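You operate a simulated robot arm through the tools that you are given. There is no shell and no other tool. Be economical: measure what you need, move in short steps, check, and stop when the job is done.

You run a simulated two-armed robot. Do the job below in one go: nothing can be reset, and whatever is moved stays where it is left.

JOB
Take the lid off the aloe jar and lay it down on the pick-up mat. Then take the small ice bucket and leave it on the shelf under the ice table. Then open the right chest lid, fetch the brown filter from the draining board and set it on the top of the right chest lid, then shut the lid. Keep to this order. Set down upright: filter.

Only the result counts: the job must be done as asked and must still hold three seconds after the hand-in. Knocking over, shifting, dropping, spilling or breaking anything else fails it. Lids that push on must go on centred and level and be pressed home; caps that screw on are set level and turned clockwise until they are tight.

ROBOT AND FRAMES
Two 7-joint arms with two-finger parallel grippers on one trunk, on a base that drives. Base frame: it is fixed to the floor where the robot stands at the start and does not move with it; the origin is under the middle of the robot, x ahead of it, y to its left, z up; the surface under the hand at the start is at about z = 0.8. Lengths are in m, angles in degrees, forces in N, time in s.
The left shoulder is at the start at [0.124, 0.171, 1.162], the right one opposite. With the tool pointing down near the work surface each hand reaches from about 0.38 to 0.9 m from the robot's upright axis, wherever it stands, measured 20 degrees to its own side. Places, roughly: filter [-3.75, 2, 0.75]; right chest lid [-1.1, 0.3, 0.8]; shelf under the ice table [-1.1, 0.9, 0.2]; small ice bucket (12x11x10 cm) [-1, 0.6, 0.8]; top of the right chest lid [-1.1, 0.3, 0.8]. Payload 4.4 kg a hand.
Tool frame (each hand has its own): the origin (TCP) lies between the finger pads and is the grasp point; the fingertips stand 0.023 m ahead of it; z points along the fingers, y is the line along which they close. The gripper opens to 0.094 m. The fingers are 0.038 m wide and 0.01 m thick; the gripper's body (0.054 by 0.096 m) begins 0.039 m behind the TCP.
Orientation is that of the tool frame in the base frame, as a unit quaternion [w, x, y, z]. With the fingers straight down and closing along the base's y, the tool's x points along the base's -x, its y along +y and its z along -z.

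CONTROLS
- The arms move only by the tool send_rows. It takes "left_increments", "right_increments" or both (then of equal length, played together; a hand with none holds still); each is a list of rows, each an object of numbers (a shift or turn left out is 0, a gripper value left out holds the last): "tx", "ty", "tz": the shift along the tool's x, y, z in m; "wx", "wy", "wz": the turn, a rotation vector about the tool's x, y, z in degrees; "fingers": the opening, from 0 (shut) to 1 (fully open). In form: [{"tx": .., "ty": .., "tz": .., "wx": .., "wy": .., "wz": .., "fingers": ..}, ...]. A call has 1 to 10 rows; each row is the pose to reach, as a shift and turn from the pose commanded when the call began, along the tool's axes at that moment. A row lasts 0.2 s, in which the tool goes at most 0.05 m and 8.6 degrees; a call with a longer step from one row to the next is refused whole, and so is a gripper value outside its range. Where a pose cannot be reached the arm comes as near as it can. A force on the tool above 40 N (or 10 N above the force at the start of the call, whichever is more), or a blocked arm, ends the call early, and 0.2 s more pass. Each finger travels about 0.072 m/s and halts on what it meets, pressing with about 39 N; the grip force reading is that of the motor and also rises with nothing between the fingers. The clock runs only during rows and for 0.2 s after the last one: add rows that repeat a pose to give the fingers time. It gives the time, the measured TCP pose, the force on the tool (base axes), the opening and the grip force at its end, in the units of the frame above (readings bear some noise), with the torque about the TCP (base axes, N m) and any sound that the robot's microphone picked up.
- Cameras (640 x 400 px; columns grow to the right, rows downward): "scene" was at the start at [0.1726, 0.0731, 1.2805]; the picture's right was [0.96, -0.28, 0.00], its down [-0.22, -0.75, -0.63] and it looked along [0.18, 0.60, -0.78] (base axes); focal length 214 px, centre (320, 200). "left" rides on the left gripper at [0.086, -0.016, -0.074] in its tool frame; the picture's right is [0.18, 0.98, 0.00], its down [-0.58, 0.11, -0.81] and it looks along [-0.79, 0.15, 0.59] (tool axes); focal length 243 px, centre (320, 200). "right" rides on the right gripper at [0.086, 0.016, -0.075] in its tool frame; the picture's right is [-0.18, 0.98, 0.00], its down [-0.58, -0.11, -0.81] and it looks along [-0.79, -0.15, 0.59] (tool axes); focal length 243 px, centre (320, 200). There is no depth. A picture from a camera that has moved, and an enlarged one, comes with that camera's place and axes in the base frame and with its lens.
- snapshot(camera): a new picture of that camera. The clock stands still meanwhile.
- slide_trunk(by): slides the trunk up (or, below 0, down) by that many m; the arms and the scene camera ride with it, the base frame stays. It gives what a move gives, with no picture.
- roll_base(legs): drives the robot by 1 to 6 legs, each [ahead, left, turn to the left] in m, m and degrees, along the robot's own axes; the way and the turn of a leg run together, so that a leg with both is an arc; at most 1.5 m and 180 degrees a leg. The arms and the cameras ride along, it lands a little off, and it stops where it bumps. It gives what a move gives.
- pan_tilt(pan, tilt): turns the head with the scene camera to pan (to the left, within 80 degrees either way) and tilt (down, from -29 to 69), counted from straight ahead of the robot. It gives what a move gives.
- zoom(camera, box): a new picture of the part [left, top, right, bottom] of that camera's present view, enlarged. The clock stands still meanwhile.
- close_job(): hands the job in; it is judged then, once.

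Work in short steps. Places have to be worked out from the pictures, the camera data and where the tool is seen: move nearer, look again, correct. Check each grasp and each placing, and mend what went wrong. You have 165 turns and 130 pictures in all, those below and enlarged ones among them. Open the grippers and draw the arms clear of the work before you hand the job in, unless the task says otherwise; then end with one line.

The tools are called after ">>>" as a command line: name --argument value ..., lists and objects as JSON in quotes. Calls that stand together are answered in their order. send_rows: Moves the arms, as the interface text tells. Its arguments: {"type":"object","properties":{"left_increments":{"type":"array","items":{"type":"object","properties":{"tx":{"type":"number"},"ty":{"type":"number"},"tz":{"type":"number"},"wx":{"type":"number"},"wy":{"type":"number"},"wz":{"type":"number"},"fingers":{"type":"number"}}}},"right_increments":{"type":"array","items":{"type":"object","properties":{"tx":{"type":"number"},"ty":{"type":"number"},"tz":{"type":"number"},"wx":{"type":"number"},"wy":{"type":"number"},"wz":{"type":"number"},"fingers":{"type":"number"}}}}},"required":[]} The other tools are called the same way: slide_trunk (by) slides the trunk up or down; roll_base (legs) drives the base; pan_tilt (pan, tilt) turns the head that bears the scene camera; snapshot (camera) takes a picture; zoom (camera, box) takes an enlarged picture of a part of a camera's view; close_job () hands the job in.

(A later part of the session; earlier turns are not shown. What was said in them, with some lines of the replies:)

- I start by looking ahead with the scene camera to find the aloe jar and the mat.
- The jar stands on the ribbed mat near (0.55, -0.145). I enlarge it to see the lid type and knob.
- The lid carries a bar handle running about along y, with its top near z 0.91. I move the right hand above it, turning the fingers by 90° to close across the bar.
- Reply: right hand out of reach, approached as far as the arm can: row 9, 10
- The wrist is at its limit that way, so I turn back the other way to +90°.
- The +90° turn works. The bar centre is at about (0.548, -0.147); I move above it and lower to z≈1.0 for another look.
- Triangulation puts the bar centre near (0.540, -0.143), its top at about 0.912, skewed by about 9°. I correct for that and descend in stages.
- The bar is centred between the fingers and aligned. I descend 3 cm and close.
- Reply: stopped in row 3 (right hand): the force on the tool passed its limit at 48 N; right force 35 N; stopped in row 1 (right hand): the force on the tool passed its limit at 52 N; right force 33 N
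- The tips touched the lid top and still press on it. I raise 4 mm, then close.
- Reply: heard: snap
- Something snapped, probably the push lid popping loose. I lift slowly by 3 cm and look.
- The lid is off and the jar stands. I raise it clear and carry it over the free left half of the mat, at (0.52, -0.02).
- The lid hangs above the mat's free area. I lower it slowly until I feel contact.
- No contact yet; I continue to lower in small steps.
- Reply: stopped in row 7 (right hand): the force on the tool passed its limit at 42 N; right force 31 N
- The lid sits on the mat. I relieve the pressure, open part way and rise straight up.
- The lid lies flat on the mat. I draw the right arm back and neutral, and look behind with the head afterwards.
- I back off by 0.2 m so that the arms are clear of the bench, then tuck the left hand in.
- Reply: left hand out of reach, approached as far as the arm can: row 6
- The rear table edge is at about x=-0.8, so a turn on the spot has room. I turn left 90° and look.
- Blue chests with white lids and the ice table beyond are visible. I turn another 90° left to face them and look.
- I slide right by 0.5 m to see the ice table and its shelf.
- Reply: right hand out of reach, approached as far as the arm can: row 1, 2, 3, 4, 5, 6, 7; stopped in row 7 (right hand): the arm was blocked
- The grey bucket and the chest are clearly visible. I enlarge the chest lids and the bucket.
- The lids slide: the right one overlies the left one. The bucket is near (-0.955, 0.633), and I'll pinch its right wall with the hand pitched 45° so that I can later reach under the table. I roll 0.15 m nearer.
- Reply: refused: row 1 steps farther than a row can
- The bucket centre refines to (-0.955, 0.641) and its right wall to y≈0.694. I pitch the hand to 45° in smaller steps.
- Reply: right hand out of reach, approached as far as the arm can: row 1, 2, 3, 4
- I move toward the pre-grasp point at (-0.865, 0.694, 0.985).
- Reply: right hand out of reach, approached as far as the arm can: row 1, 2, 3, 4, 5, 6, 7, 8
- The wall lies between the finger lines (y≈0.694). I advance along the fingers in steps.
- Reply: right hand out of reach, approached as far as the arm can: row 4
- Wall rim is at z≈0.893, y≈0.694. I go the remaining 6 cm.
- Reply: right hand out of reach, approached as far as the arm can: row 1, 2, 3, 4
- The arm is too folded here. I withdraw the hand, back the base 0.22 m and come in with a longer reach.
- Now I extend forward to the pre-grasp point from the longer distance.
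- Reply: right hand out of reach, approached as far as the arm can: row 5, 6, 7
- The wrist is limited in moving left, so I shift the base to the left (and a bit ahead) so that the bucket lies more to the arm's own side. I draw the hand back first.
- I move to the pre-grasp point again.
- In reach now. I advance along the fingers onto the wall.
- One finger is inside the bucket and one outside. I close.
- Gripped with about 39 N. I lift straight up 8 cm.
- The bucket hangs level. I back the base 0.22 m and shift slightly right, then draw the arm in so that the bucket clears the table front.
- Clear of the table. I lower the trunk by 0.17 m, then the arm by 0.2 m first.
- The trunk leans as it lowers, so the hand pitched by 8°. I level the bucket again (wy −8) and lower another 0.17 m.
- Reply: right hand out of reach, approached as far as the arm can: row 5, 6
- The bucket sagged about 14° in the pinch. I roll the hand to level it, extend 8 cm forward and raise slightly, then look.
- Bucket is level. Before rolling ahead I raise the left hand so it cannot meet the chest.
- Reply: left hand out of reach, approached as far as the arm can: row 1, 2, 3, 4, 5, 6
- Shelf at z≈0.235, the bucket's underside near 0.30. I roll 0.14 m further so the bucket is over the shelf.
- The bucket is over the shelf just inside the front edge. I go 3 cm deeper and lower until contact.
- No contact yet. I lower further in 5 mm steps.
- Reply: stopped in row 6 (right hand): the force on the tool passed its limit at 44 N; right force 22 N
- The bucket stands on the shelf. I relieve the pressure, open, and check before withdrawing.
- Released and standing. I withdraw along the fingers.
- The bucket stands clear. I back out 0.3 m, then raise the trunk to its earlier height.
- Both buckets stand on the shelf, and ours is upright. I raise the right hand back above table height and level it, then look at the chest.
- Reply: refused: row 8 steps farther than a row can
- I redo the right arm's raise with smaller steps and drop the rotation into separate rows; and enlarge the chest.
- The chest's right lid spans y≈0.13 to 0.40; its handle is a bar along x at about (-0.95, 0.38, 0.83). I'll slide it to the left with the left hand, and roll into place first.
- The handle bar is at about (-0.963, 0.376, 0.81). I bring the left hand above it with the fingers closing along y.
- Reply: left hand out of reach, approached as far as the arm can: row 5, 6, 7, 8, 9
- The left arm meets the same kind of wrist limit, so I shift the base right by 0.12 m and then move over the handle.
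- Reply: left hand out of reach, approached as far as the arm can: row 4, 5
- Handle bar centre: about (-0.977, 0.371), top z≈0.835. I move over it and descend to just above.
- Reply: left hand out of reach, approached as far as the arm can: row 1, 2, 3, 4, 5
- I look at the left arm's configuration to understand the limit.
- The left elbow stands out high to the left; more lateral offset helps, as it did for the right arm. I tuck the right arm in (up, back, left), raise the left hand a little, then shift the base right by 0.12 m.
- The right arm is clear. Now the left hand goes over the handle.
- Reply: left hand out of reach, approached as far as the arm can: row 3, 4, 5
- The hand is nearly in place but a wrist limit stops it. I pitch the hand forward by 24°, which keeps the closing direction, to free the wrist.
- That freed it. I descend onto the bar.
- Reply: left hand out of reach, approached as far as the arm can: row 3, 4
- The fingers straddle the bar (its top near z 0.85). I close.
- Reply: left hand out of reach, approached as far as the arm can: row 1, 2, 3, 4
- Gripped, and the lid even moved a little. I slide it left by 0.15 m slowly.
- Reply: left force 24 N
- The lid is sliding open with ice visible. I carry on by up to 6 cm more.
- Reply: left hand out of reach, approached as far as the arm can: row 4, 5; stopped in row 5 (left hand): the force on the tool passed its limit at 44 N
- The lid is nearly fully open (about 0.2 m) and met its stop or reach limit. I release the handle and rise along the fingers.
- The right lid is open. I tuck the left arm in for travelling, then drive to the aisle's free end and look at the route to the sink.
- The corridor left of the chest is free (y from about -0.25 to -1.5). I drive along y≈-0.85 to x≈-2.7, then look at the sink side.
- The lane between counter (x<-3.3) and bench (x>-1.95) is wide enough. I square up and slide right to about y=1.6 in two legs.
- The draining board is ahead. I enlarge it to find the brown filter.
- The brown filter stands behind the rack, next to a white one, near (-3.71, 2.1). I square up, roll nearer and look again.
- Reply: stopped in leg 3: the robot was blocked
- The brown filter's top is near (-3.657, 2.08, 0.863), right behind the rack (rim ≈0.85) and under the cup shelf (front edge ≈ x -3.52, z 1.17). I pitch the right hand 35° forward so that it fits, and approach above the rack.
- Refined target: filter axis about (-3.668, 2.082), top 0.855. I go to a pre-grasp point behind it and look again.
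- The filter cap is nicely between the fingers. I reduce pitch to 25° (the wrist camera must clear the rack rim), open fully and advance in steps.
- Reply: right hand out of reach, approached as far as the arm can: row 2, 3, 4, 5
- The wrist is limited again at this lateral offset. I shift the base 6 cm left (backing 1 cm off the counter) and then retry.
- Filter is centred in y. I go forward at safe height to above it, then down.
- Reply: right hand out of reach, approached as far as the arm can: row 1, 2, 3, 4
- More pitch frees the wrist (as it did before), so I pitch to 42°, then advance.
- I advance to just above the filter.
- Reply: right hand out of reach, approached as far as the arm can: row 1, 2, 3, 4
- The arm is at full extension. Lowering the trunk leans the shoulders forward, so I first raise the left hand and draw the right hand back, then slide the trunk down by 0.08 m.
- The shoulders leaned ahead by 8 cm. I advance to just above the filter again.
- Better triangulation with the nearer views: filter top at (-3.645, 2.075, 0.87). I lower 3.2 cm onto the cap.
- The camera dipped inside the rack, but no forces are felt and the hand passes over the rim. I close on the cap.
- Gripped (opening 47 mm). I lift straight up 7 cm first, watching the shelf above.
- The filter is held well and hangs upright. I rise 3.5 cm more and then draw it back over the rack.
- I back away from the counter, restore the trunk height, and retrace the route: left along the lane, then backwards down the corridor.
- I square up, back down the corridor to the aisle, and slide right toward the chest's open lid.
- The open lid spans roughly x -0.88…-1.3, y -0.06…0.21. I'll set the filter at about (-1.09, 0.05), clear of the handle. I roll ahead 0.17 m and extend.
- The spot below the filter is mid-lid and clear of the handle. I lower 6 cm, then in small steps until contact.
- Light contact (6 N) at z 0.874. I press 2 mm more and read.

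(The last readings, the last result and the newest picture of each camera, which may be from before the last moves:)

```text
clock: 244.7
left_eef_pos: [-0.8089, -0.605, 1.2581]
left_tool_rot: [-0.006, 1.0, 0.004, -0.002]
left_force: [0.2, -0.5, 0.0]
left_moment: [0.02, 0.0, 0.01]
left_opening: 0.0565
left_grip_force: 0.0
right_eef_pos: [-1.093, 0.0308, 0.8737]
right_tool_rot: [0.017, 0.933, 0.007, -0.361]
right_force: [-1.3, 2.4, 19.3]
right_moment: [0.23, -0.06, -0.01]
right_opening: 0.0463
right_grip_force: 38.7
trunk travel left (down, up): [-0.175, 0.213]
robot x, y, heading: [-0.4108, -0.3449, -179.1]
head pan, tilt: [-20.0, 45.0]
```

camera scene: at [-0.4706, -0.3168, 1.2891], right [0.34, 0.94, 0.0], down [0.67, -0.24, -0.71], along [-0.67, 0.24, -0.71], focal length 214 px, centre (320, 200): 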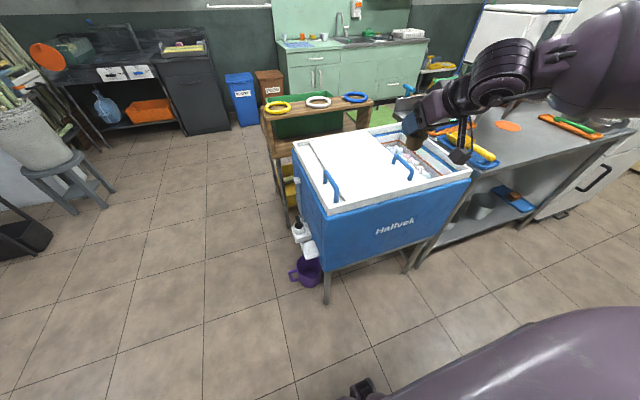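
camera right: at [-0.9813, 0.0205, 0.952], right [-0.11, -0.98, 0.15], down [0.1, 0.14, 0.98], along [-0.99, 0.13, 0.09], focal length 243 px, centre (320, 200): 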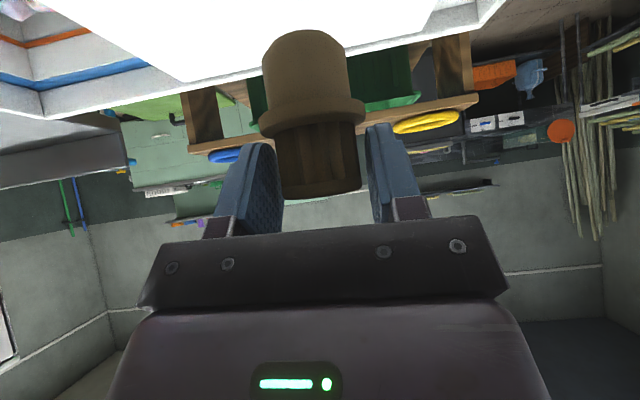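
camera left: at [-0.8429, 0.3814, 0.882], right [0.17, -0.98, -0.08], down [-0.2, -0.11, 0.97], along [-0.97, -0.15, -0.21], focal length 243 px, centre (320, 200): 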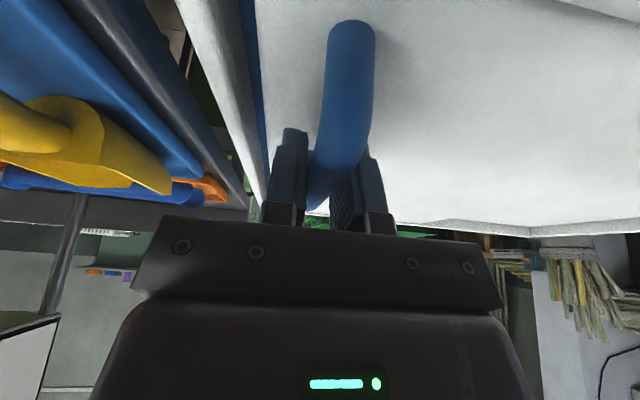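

The filter is seated. I release and withdraw along the fingers.

>>> send_rows --right_increments '[{"tx": -0.0008, "tz": -0.0009}, {"tx": -0.0008, "tz": -0.0009, "fingers": 0.6}, {"tx": -0.0008, "tz": -0.0009, "fingers": 0.8}, {"tx": -0.0008, "tz": -0.0009, "fingers": 0.9}, {"tx": -0.0008, "tz": -0.0009, "fingers": 0.9}, {"tz": -0.02}, {"tz": -0.05}, {"tz": -0.09}, {"tz": -0.13}]'

>>> zoom --camera "scene" --box '[280, 110, 480, 260]'

```text
clock: 246.7
left_eef_pos: [-0.8101, -0.6049, 1.2582]
left_tool_rot: [-0.005, 1.0, 0.004, -0.001]
left_force: [-0.1, -1.0, -0.3]
left_moment: [0.01, 0.03, -0.04]
left_opening: 0.0562
left_grip_force: 0.1
right_eef_pos: [-1.0083, 0.0361, 0.968]
right_tool_rot: [0.017, 0.933, 0.008, -0.359]
right_force: [0.1, -0.3, 0.4]
right_moment: [0.03, 0.01, 0.01]
right_opening: 0.0846
right_grip_force: 0.0
trunk travel left (down, up): [-0.175, 0.213]
robot x, y, heading: [-0.4117, -0.3492, -179.3]
head pan, tilt: [-20.0, 45.0]
```

```text
2.67 times, centred on (380, 185) of scene
camera zoom: at [-0.6412, -0.3198, 1.2894], right [0.33, 0.94, 0.0], down [0.67, -0.23, -0.71], along [-0.67, 0.24, -0.71], focal length 572 px, centre (160, 240)
```

zoom: 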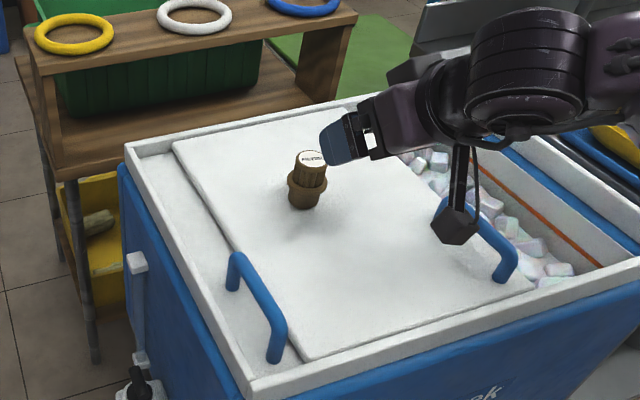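

The filter stands upright on the lid. Now I shift the base right 0.15 m to take the lid's handle with the right hand, lessening the pitch to 28° to keep the wrist camera above the rim.

>>> roll_base --legs '[[0, -0.15, 0]]'

>>> send_rows --right_increments '[{"wy": 5, "tz": -0.01, "fingers": 0.65}, {"wy": 10, "tz": -0.01}, {"wy": 14, "tz": -0.01}, {"wy": 14, "tz": -0.01}]'

>>> snapshot --camera "right"

>>> zoom --camera "scene" --box '[240, 110, 440, 260]'

```text
clock: 248.6
left_eef_pos: [-0.8112, -0.4559, 1.2574]
left_tool_rot: [-0.005, 1.0, 0.005, -0.002]
left_force: [0.3, -0.2, -0.7]
left_moment: [-0.02, -0.01, -0.02]
left_opening: 0.0564
left_grip_force: 0.1
right_eef_pos: [-1.0129, 0.1839, 0.9663]
right_tool_rot: [0.019, 0.933, 0.01, -0.358]
right_force: [-0.5, -0.8, 0.6]
right_moment: [-0.01, -0.04, -0.01]
right_opening: 0.0847
right_grip_force: 0.0
trunk travel left (down, up): [-0.175, 0.213]
robot x, y, heading: [-0.4135, -0.194, -179.0]
head pan, tilt: [-20.0, 45.0]
```

```text
clock: 249.6
left_eef_pos: [-0.8118, -0.4555, 1.2577]
left_tool_rot: [-0.005, 1.0, 0.006, -0.001]
left_force: [0.2, -1.2, 0.1]
left_moment: [0.02, 0.02, 0.02]
left_opening: 0.0563
left_grip_force: 0.1
right_eef_pos: [-1.0074, 0.1851, 0.9746]
right_tool_rot: [0.018, 0.97, 0.012, -0.241]
right_force: [-0.1, -0.1, 0.3]
right_moment: [-0.02, 0.02, 0.01]
right_opening: 0.0612
right_grip_force: 0.0
trunk travel left (down, up): [-0.175, 0.213]
robot x, y, heading: [-0.416, -0.1931, -179.4]
head pan, tilt: [-20.0, 45.0]
```

```text
20 pictures are left
camera right: at [-0.8955, 0.1724, 0.9996], right [-0.13, -0.98, 0.11], down [-0.14, 0.13, 0.98], along [-0.98, 0.11, -0.15], focal length 243 px, centre (320, 200)
```

right: 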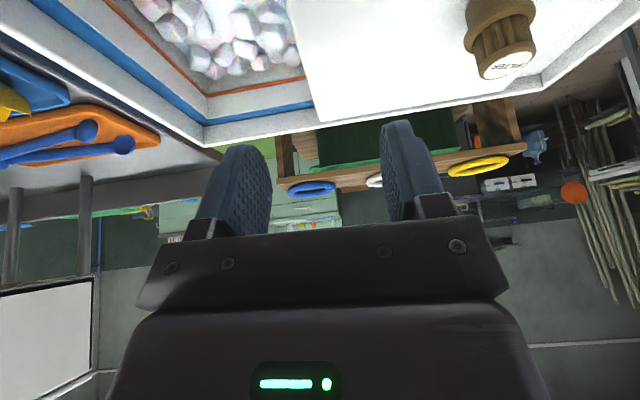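

```text
2.67 times, centred on (340, 185) of scene
camera zoom: at [-0.6442, -0.1702, 1.2891], right [0.33, 0.94, 0.0], down [0.67, -0.23, -0.71], along [-0.67, 0.23, -0.71], focal length 572 px, centre (267, 240)
```

zoom: 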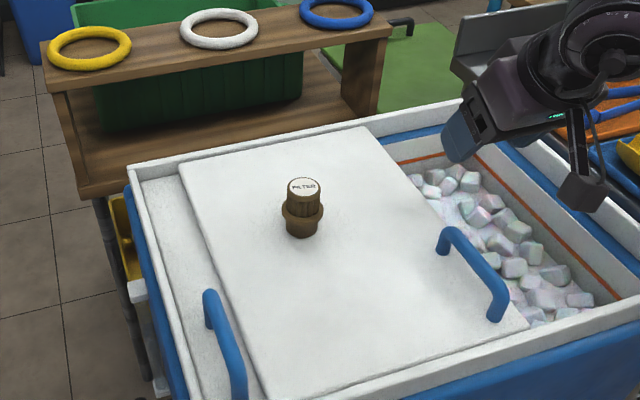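

Handle bar at y≈0.172, x -0.92…-1.01, top ≈0.85. I align above it.

>>> send_rows --right_increments '[{"tx": 0.022, "ty": 0.005, "tz": 0.012}, {"tx": 0.044, "ty": 0.01, "tz": 0.026}, {"tx": 0.065, "ty": 0.013, "tz": 0.039}, {"tx": 0.065, "ty": 0.013, "tz": 0.039}]'

>>> snapshot --camera "right"

>>> zoom --camera "scene" --box '[330, 130, 450, 230]'

```text
clock: 250.6
left_eef_pos: [-0.8123, -0.4551, 1.2577]
left_tool_rot: [-0.004, 1.0, 0.006, 0.0]
left_force: [0.3, 0.5, 0.3]
left_moment: [0.01, 0.02, 0.02]
left_opening: 0.0563
left_grip_force: 0.0
right_eef_pos: [-0.9681, 0.1725, 0.9099]
right_tool_rot: [0.017, 0.97, 0.012, -0.242]
right_force: [0.2, 0.5, 0.3]
right_moment: [0.0, 0.03, -0.01]
right_opening: 0.061
right_grip_force: 0.1
trunk travel left (down, up): [-0.175, 0.213]
robot x, y, heading: [-0.4149, -0.1961, -179.3]
head pan, tilt: [-20.0, 45.0]
```

```text
18 pictures are left
camera right: at [-0.8568, 0.1605, 0.9352], right [-0.13, -0.98, 0.11], down [-0.14, 0.13, 0.98], along [-0.98, 0.11, -0.15], focal length 243 px, centre (320, 200)
```

right: 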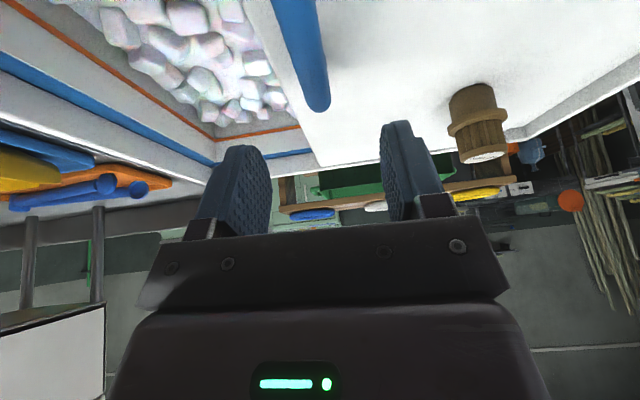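

```text
4.00 times, centred on (390, 180) of scene
camera zoom: at [-0.6443, -0.1704, 1.2891], right [0.33, 0.94, 0.0], down [0.67, -0.23, -0.71], along [-0.67, 0.23, -0.71], focal length 858 px, centre (40, 280)
```

zoom: 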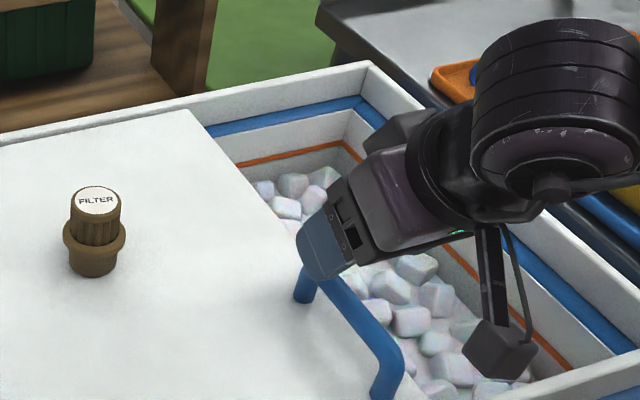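

The bar is centred between the fingers. I descend to z≈0.853.

>>> send_rows --right_increments '[{"tx": 0.009, "tz": 0.017}, {"tx": 0.018, "tz": 0.034}, {"tx": 0.027, "tz": 0.0505}, {"tx": 0.027, "tz": 0.0505}]'

>>> send_rows --right_increments '[{"fingers": 0.45}, {"fingers": 0.3}, {"fingers": 0.15}, {"fingers": 0}, {"fingers": 0}, {"fingers": 0}]'

>>> zoom --camera "scene" --box '[280, 120, 440, 240]'

```text
clock: 251.6
left_eef_pos: [-0.8125, -0.4558, 1.2574]
left_tool_rot: [-0.004, 1.0, 0.006, 0.0]
left_force: [-0.1, 0.0, -0.1]
left_moment: [0.05, -0.01, -0.02]
left_opening: 0.0562
left_grip_force: 0.1
right_eef_pos: [-0.9676, 0.1695, 0.8525]
right_tool_rot: [0.017, 0.97, 0.011, -0.242]
right_force: [0.3, -0.1, 0.7]
right_moment: [-0.01, 0.0, -0.02]
right_opening: 0.0613
right_grip_force: 0.0
trunk travel left (down, up): [-0.175, 0.213]
robot x, y, heading: [-0.4169, -0.195, -179.3]
head pan, tilt: [-20.0, 45.0]
```

```text
clock: 253.0
left_eef_pos: [-0.8133, -0.4552, 1.2576]
left_tool_rot: [-0.004, 1.0, 0.006, 0.0]
left_force: [0.3, -0.1, 0.4]
left_moment: [0.02, 0.02, 0.0]
left_opening: 0.0564
left_grip_force: 0.0
right_eef_pos: [-0.9674, 0.1705, 0.8529]
right_tool_rot: [0.018, 0.97, 0.011, -0.242]
right_force: [-1.3, 4.6, 3.1]
right_moment: [-0.02, -0.36, -2.07]
right_opening: 0.0168
right_grip_force: 44.7
trunk travel left (down, up): [-0.175, 0.213]
robot x, y, heading: [-0.4137, -0.1993, -179.3]
head pan, tilt: [-20.0, 45.0]
```

```text
3.33 times, centred on (360, 180) of scene
camera zoom: at [-0.6443, -0.1699, 1.2891], right [0.33, 0.94, 0.0], down [0.67, -0.23, -0.71], along [-0.67, 0.23, -0.71], focal length 715 px, centre (187, 267)
```

zoom: 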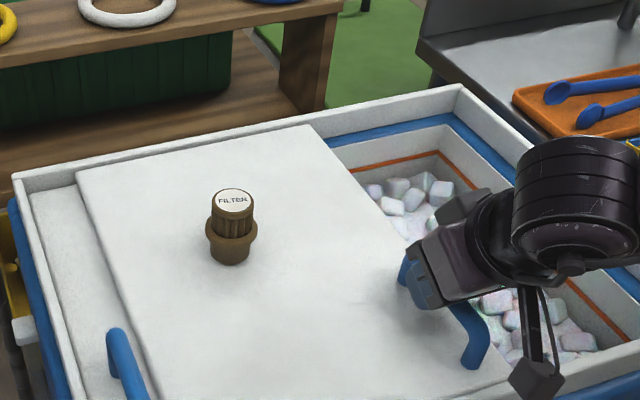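

Handle gripped. I slide the lid slowly right, starting gently so that the filter rides along.

>>> send_rows --right_increments '[{"ty": -0.003}, {"ty": -0.008}, {"ty": -0.015, "tz": -0.0005}, {"ty": -0.023, "tz": -0.001}, {"ty": -0.031, "tz": -0.0012}, {"ty": -0.039, "tx": 0.0005, "tz": -0.0016}, {"ty": -0.047, "tx": 0.0006, "tz": -0.002}, {"ty": -0.054, "tx": 0.0007, "tz": -0.0022}, {"ty": -0.059, "tx": 0.0007, "tz": -0.0024}, {"ty": -0.062, "tx": 0.0008, "tz": -0.0025}]'

>>> zoom --camera "scene" --box '[280, 120, 440, 240]'

```text
clock: 255.2
left_eef_pos: [-0.813, -0.457, 1.2575]
left_tool_rot: [-0.004, 1.0, 0.005, -0.001]
left_force: [-0.3, -0.2, 0.6]
left_moment: [-0.01, -0.01, 0.0]
left_opening: 0.0564
left_grip_force: 0.1
right_eef_pos: [-0.968, 0.2315, 0.853]
right_tool_rot: [0.018, 0.97, 0.012, -0.242]
right_force: [-14.5, -0.5, 0.0]
right_moment: [-0.1, -0.68, -1.99]
right_opening: 0.0168
right_grip_force: 45.0
trunk travel left (down, up): [-0.175, 0.213]
robot x, y, heading: [-0.4156, -0.1966, -178.8]
head pan, tilt: [-20.0, 45.0]
```

```text
3.33 times, centred on (360, 180) of scene
camera zoom: at [-0.6456, -0.1704, 1.2888], right [0.33, 0.94, 0.0], down [0.67, -0.23, -0.71], along [-0.67, 0.23, -0.71], focal length 715 px, centre (187, 267)
```

zoom: 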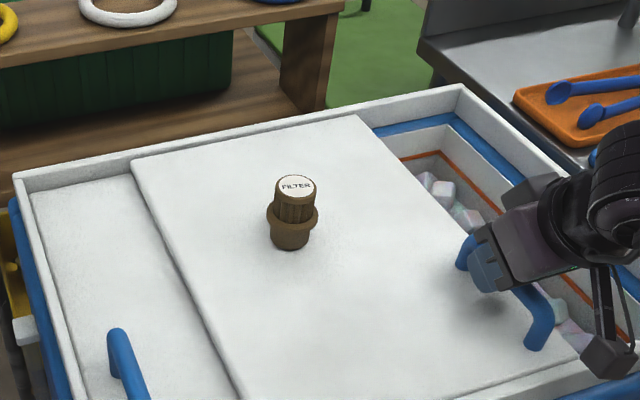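

The filter rides along upright. I continue by another 8 cm.

>>> send_rows --right_increments '[{"ty": -0.003, "tx": -0.001}, {"ty": -0.01, "tx": -0.002}, {"ty": -0.018, "tx": -0.002}, {"ty": -0.027, "tx": -0.002, "tz": -0.0005}, {"ty": -0.036, "tx": -0.002, "tz": -0.001}, {"ty": -0.045, "tx": -0.002, "tz": -0.0015}, {"ty": -0.054, "tx": -0.002, "tz": -0.002}, {"ty": -0.063, "tx": -0.002, "tz": -0.0025}, {"ty": -0.07, "tx": -0.002, "tz": -0.003}, {"ty": -0.075, "tx": -0.002, "tz": -0.003}]'

>>> pan_tilt --pan -30 --tilt 45

>>> zoom --camera "scene" --box '[220, 100, 440, 250]'

```text
clock: 257.4
left_eef_pos: [-0.8122, -0.4563, 1.2581]
left_tool_rot: [-0.004, 1.0, 0.006, -0.002]
left_force: [0.9, -0.7, -0.6]
left_moment: [0.0, -0.02, 0.0]
left_opening: 0.0563
left_grip_force: 0.1
right_eef_pos: [-0.9688, 0.3055, 0.852]
right_tool_rot: [0.016, 0.971, 0.01, -0.24]
right_force: [14.5, -0.4, -5.5]
right_moment: [-0.07, -1.35, -1.95]
right_opening: 0.0168
right_grip_force: 44.8
trunk travel left (down, up): [-0.175, 0.213]
robot x, y, heading: [-0.4133, -0.194, -179.1]
head pan, tilt: [-20.0, 45.0]
```

```text
clock: 258.2
left_eef_pos: [-0.8108, -0.4553, 1.2573]
left_tool_rot: [-0.004, 1.0, 0.005, -0.001]
left_force: [-0.3, 0.0, -0.3]
left_moment: [0.0, -0.01, 0.01]
left_opening: 0.0564
left_grip_force: 0.0
right_eef_pos: [-0.9668, 0.3058, 0.8518]
right_tool_rot: [0.018, 0.97, 0.011, -0.241]
right_force: [20.6, -0.3, -10.0]
right_moment: [-0.05, -1.21, -1.96]
right_opening: 0.0165
right_grip_force: 45.0
trunk travel left (down, up): [-0.175, 0.213]
robot x, y, heading: [-0.4108, -0.1978, -179.1]
head pan, tilt: [-30.0, 45.0]
```

```text
2.67 times, centred on (330, 175) of scene
camera zoom: at [-0.6376, -0.1567, 1.289], right [0.49, 0.87, 0.0], down [0.62, -0.35, -0.71], along [-0.62, 0.34, -0.71], focal length 572 px, centre (293, 267)
```

zoom: 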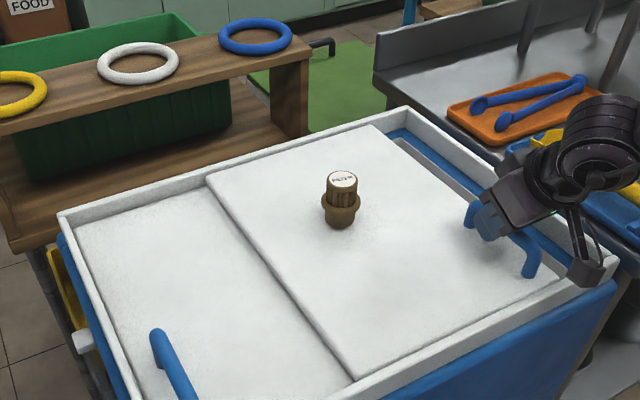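

About 7 cm remains. I slide on until the lid meets its stop.

>>> send_rows --right_increments '[{"ty": -0.003, "tx": 0.001}, {"ty": -0.01, "tx": 0.002}, {"ty": -0.018, "tx": 0.002}, {"ty": -0.027, "tx": 0.002}, {"ty": -0.036, "tx": 0.002}, {"ty": -0.044, "tx": 0.002, "tz": -0.001}, {"ty": -0.051, "tx": 0.002, "tz": -0.001}, {"ty": -0.057, "tx": 0.002, "tz": -0.002}, {"ty": -0.062, "tx": 0.002, "tz": -0.002}, {"ty": -0.067, "tx": 0.002, "tz": -0.002}]'

>>> zoom --camera "scene" --box '[220, 100, 440, 250]'

```text
clock: 260.4
left_eef_pos: [-0.8108, -0.4539, 1.2591]
left_tool_rot: [-0.004, 1.0, 0.005, -0.002]
left_force: [0.0, -0.1, 0.6]
left_moment: [-0.01, 0.0, 0.01]
left_opening: 0.0563
left_grip_force: 0.1
right_eef_pos: [-0.968, 0.3753, 0.8528]
right_tool_rot: [0.017, 0.97, 0.012, -0.243]
right_force: [19.2, -0.3, -2.3]
right_moment: [-0.1, -1.46, -1.91]
right_opening: 0.0167
right_grip_force: 45.2
trunk travel left (down, up): [-0.175, 0.213]
robot x, y, heading: [-0.4129, -0.1951, -179.1]
head pan, tilt: [-30.0, 45.0]
```

```text
2.67 times, centred on (330, 175) of scene
camera zoom: at [-0.637, -0.157, 1.2894], right [0.49, 0.87, 0.0], down [0.62, -0.35, -0.71], along [-0.62, 0.34, -0.71], focal length 572 px, centre (293, 267)
```

zoom: 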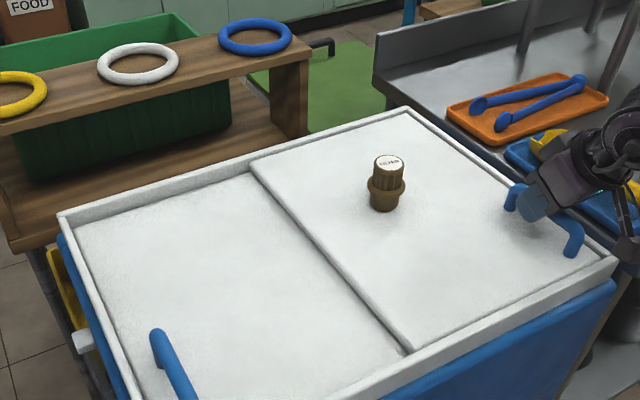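

Almost shut. I push the last bit gently to the stop.

>>> send_rows --right_increments '[{"ty": -0.002}, {"ty": -0.004}, {"ty": -0.006}, {"ty": -0.008}, {"ty": -0.01}, {"ty": -0.012}, {"ty": -0.014}, {"ty": -0.016}]'

>>> zoom --camera "scene" --box '[280, 110, 460, 230]'

```text
clock: 261.4
left_eef_pos: [-0.8115, -0.457, 1.2595]
left_tool_rot: [-0.006, 1.0, 0.006, -0.001]
left_force: [-0.1, -0.3, 0.8]
left_moment: [0.01, 0.01, -0.01]
left_opening: 0.0562
left_grip_force: 0.0
right_eef_pos: [-0.9682, 0.3776, 0.8518]
right_tool_rot: [0.024, 0.97, 0.011, -0.242]
right_force: [5.4, -8.0, 3.6]
right_moment: [-0.27, -0.68, -2.08]
right_opening: 0.0166
right_grip_force: 45.2
trunk travel left (down, up): [-0.175, 0.213]
robot x, y, heading: [-0.416, -0.1952, -178.8]
head pan, tilt: [-30.0, 45.0]
stopped in row 5 (right hand): the force on the tool passed its limit at 42 N (the readings are from after the stop); the commanded pose is now the measured one
```

```text
3.33 times, centred on (370, 170) of scene
camera zoom: at [-0.6371, -0.1585, 1.2897], right [0.49, 0.87, 0.0], down [0.62, -0.34, -0.71], along [-0.62, 0.34, -0.71], focal length 715 px, centre (153, 300)
```

zoom: 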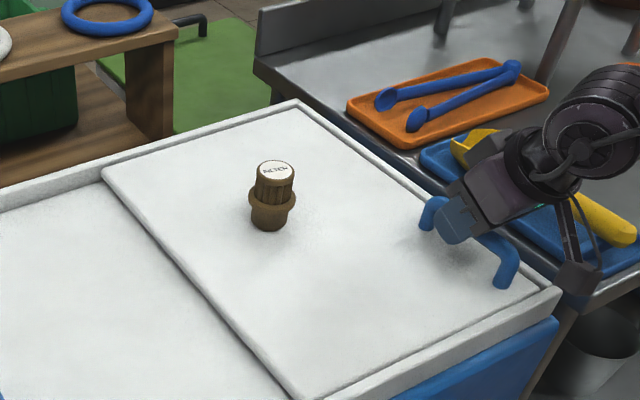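

The lid is at its stop, with the filter upright on it. I release the handle and rise straight up.

>>> send_rows --right_increments '[{"fingers": 0.2}, {"fingers": 0.4}, {"fingers": 0.5}, {"fingers": 0.5}, {"tx": -0.009, "tz": -0.018}, {"tx": -0.023, "tz": -0.044}, {"tx": -0.042, "tz": -0.079}, {"tx": -0.061, "tz": -0.115}, {"tx": -0.08, "tz": -0.15}]'

>>> zoom --camera "scene" --box '[220, 90, 460, 250]'

```text
clock: 263.6
left_eef_pos: [-0.8133, -0.4547, 1.2577]
left_tool_rot: [-0.004, 1.0, 0.006, -0.001]
left_force: [-0.5, 0.1, -0.6]
left_moment: [0.01, -0.03, -0.01]
left_opening: 0.0563
left_grip_force: 0.0
right_eef_pos: [-0.769, 0.5049, 0.9171]
right_tool_rot: [-0.124, 0.99, -0.042, 0.058]
right_force: [0.4, -0.4, 0.1]
right_moment: [0.0, -0.03, 0.01]
right_opening: 0.0472
right_grip_force: 0.1
trunk travel left (down, up): [-0.175, 0.213]
robot x, y, heading: [-0.4122, -0.1977, -179.2]
head pan, tilt: [-30.0, 45.0]
stopped in row 9 (right hand): the arm was blocked; the commanded pose is now the measured one
```

```text
2.50 times, centred on (340, 170) of scene
camera zoom: at [-0.64, -0.1573, 1.2885], right [0.49, 0.87, 0.0], down [0.62, -0.34, -0.71], along [-0.62, 0.34, -0.71], focal length 536 px, centre (270, 275)
```

zoom: 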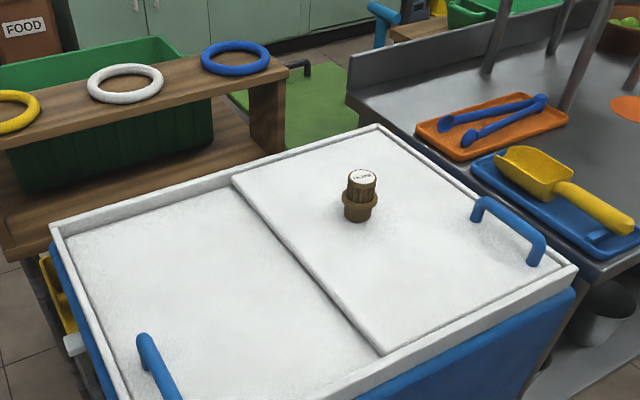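

The lid is shut with the filter upright. The arm wandered on its way up but feels no force; I back away and inspect everything.

>>> roll_base --legs '[[-0.25, 0, 0]]'

>>> pan_tilt --pan -40 --tilt 35

>>> snapshot --camera "scene"

```text
clock: 265.4
left_eef_pos: [-0.5584, -0.452, 1.2573]
left_tool_rot: [-0.004, 1.0, 0.006, -0.001]
left_force: [0.5, 0.5, -0.5]
left_moment: [0.0, 0.01, -0.02]
left_opening: 0.0565
left_grip_force: 0.1
right_eef_pos: [-0.5134, 0.5075, 0.9176]
right_tool_rot: [-0.124, 0.99, -0.043, 0.057]
right_force: [0.4, -0.5, 0.1]
right_moment: [-0.01, 0.0, 0.0]
right_opening: 0.047
right_grip_force: 0.1
trunk travel left (down, up): [-0.175, 0.213]
robot x, y, heading: [-0.1585, -0.192, -179.2]
head pan, tilt: [-30.0, 45.0]
```

```text
clock: 266.1
left_eef_pos: [-0.5599, -0.4523, 1.2578]
left_tool_rot: [-0.004, 1.0, 0.005, -0.002]
left_force: [0.3, 0.3, 0.7]
left_moment: [0.02, -0.02, 0.02]
left_opening: 0.0564
left_grip_force: 0.2
right_eef_pos: [-0.5155, 0.5085, 0.9167]
right_tool_rot: [-0.125, 0.99, -0.044, 0.057]
right_force: [0.0, -0.6, -0.1]
right_moment: [0.04, -0.01, 0.0]
right_opening: 0.047
right_grip_force: 0.0
trunk travel left (down, up): [-0.175, 0.213]
robot x, y, heading: [-0.1614, -0.1918, -179.1]
head pan, tilt: [-40.0, 35.0]
```

```text
10 pictures are left
camera scene: at [-0.3835, -0.1381, 1.3037], right [0.63, 0.77, 0.0], down [0.44, -0.36, -0.82], along [-0.63, 0.52, -0.57], focal length 214 px, centre (320, 200)
```

scene: 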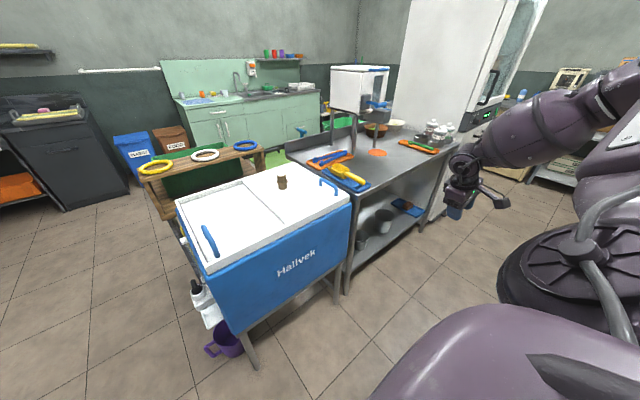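

All looks in order; I check the lid and the shelf close up once more.

>>> zoom --camera "scene" --box '[250, 140, 450, 260]'

```text
3.20 times, centred on (350, 200) of scene
camera zoom: at [-0.3835, -0.1381, 1.3037], right [0.63, 0.77, 0.0], down [0.44, -0.36, -0.82], along [-0.63, 0.52, -0.57], focal length 686 px, centre (224, 200)
```

zoom: 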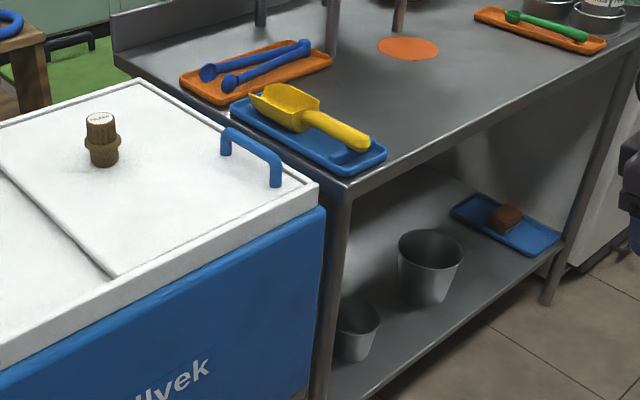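

Everything is in place. I open both grippers fully and hand in.

>>> send_rows --left_increments '[{"fingers": 1}, {"fingers": 1}, {"fingers": 1}]' --right_increments '[{"fingers": 1}, {"fingers": 1}, {"fingers": 1}]'

>>> close_job

```text
clock: 266.9
left_eef_pos: [-0.5595, -0.4522, 1.2583]
left_tool_rot: [-0.005, 1.0, 0.006, 0.0]
left_force: [0.2, 0.2, 0.8]
left_moment: [-0.01, -0.01, -0.01]
left_opening: 0.0942
left_grip_force: 0.2
right_eef_pos: [-0.5139, 0.508, 0.9172]
right_tool_rot: [-0.124, 0.99, -0.042, 0.058]
right_force: [0.1, 0.1, 0.2]
right_moment: [-0.01, 0.0, -0.02]
right_opening: 0.0942
right_grip_force: 0.1
trunk travel left (down, up): [-0.175, 0.213]
robot x, y, heading: [-0.1598, -0.1934, -179.2]
head pan, tilt: [-40.0, 35.0]
```

```text
The job is handed in.
```

The job is handed in, done in the order asked: the aloe lid is on the mat (I took the ribbed mat under the jar as the pick-up mat), the small ice bucket is on the shelf, and the brown filter stands upright on the shut right chest lid.
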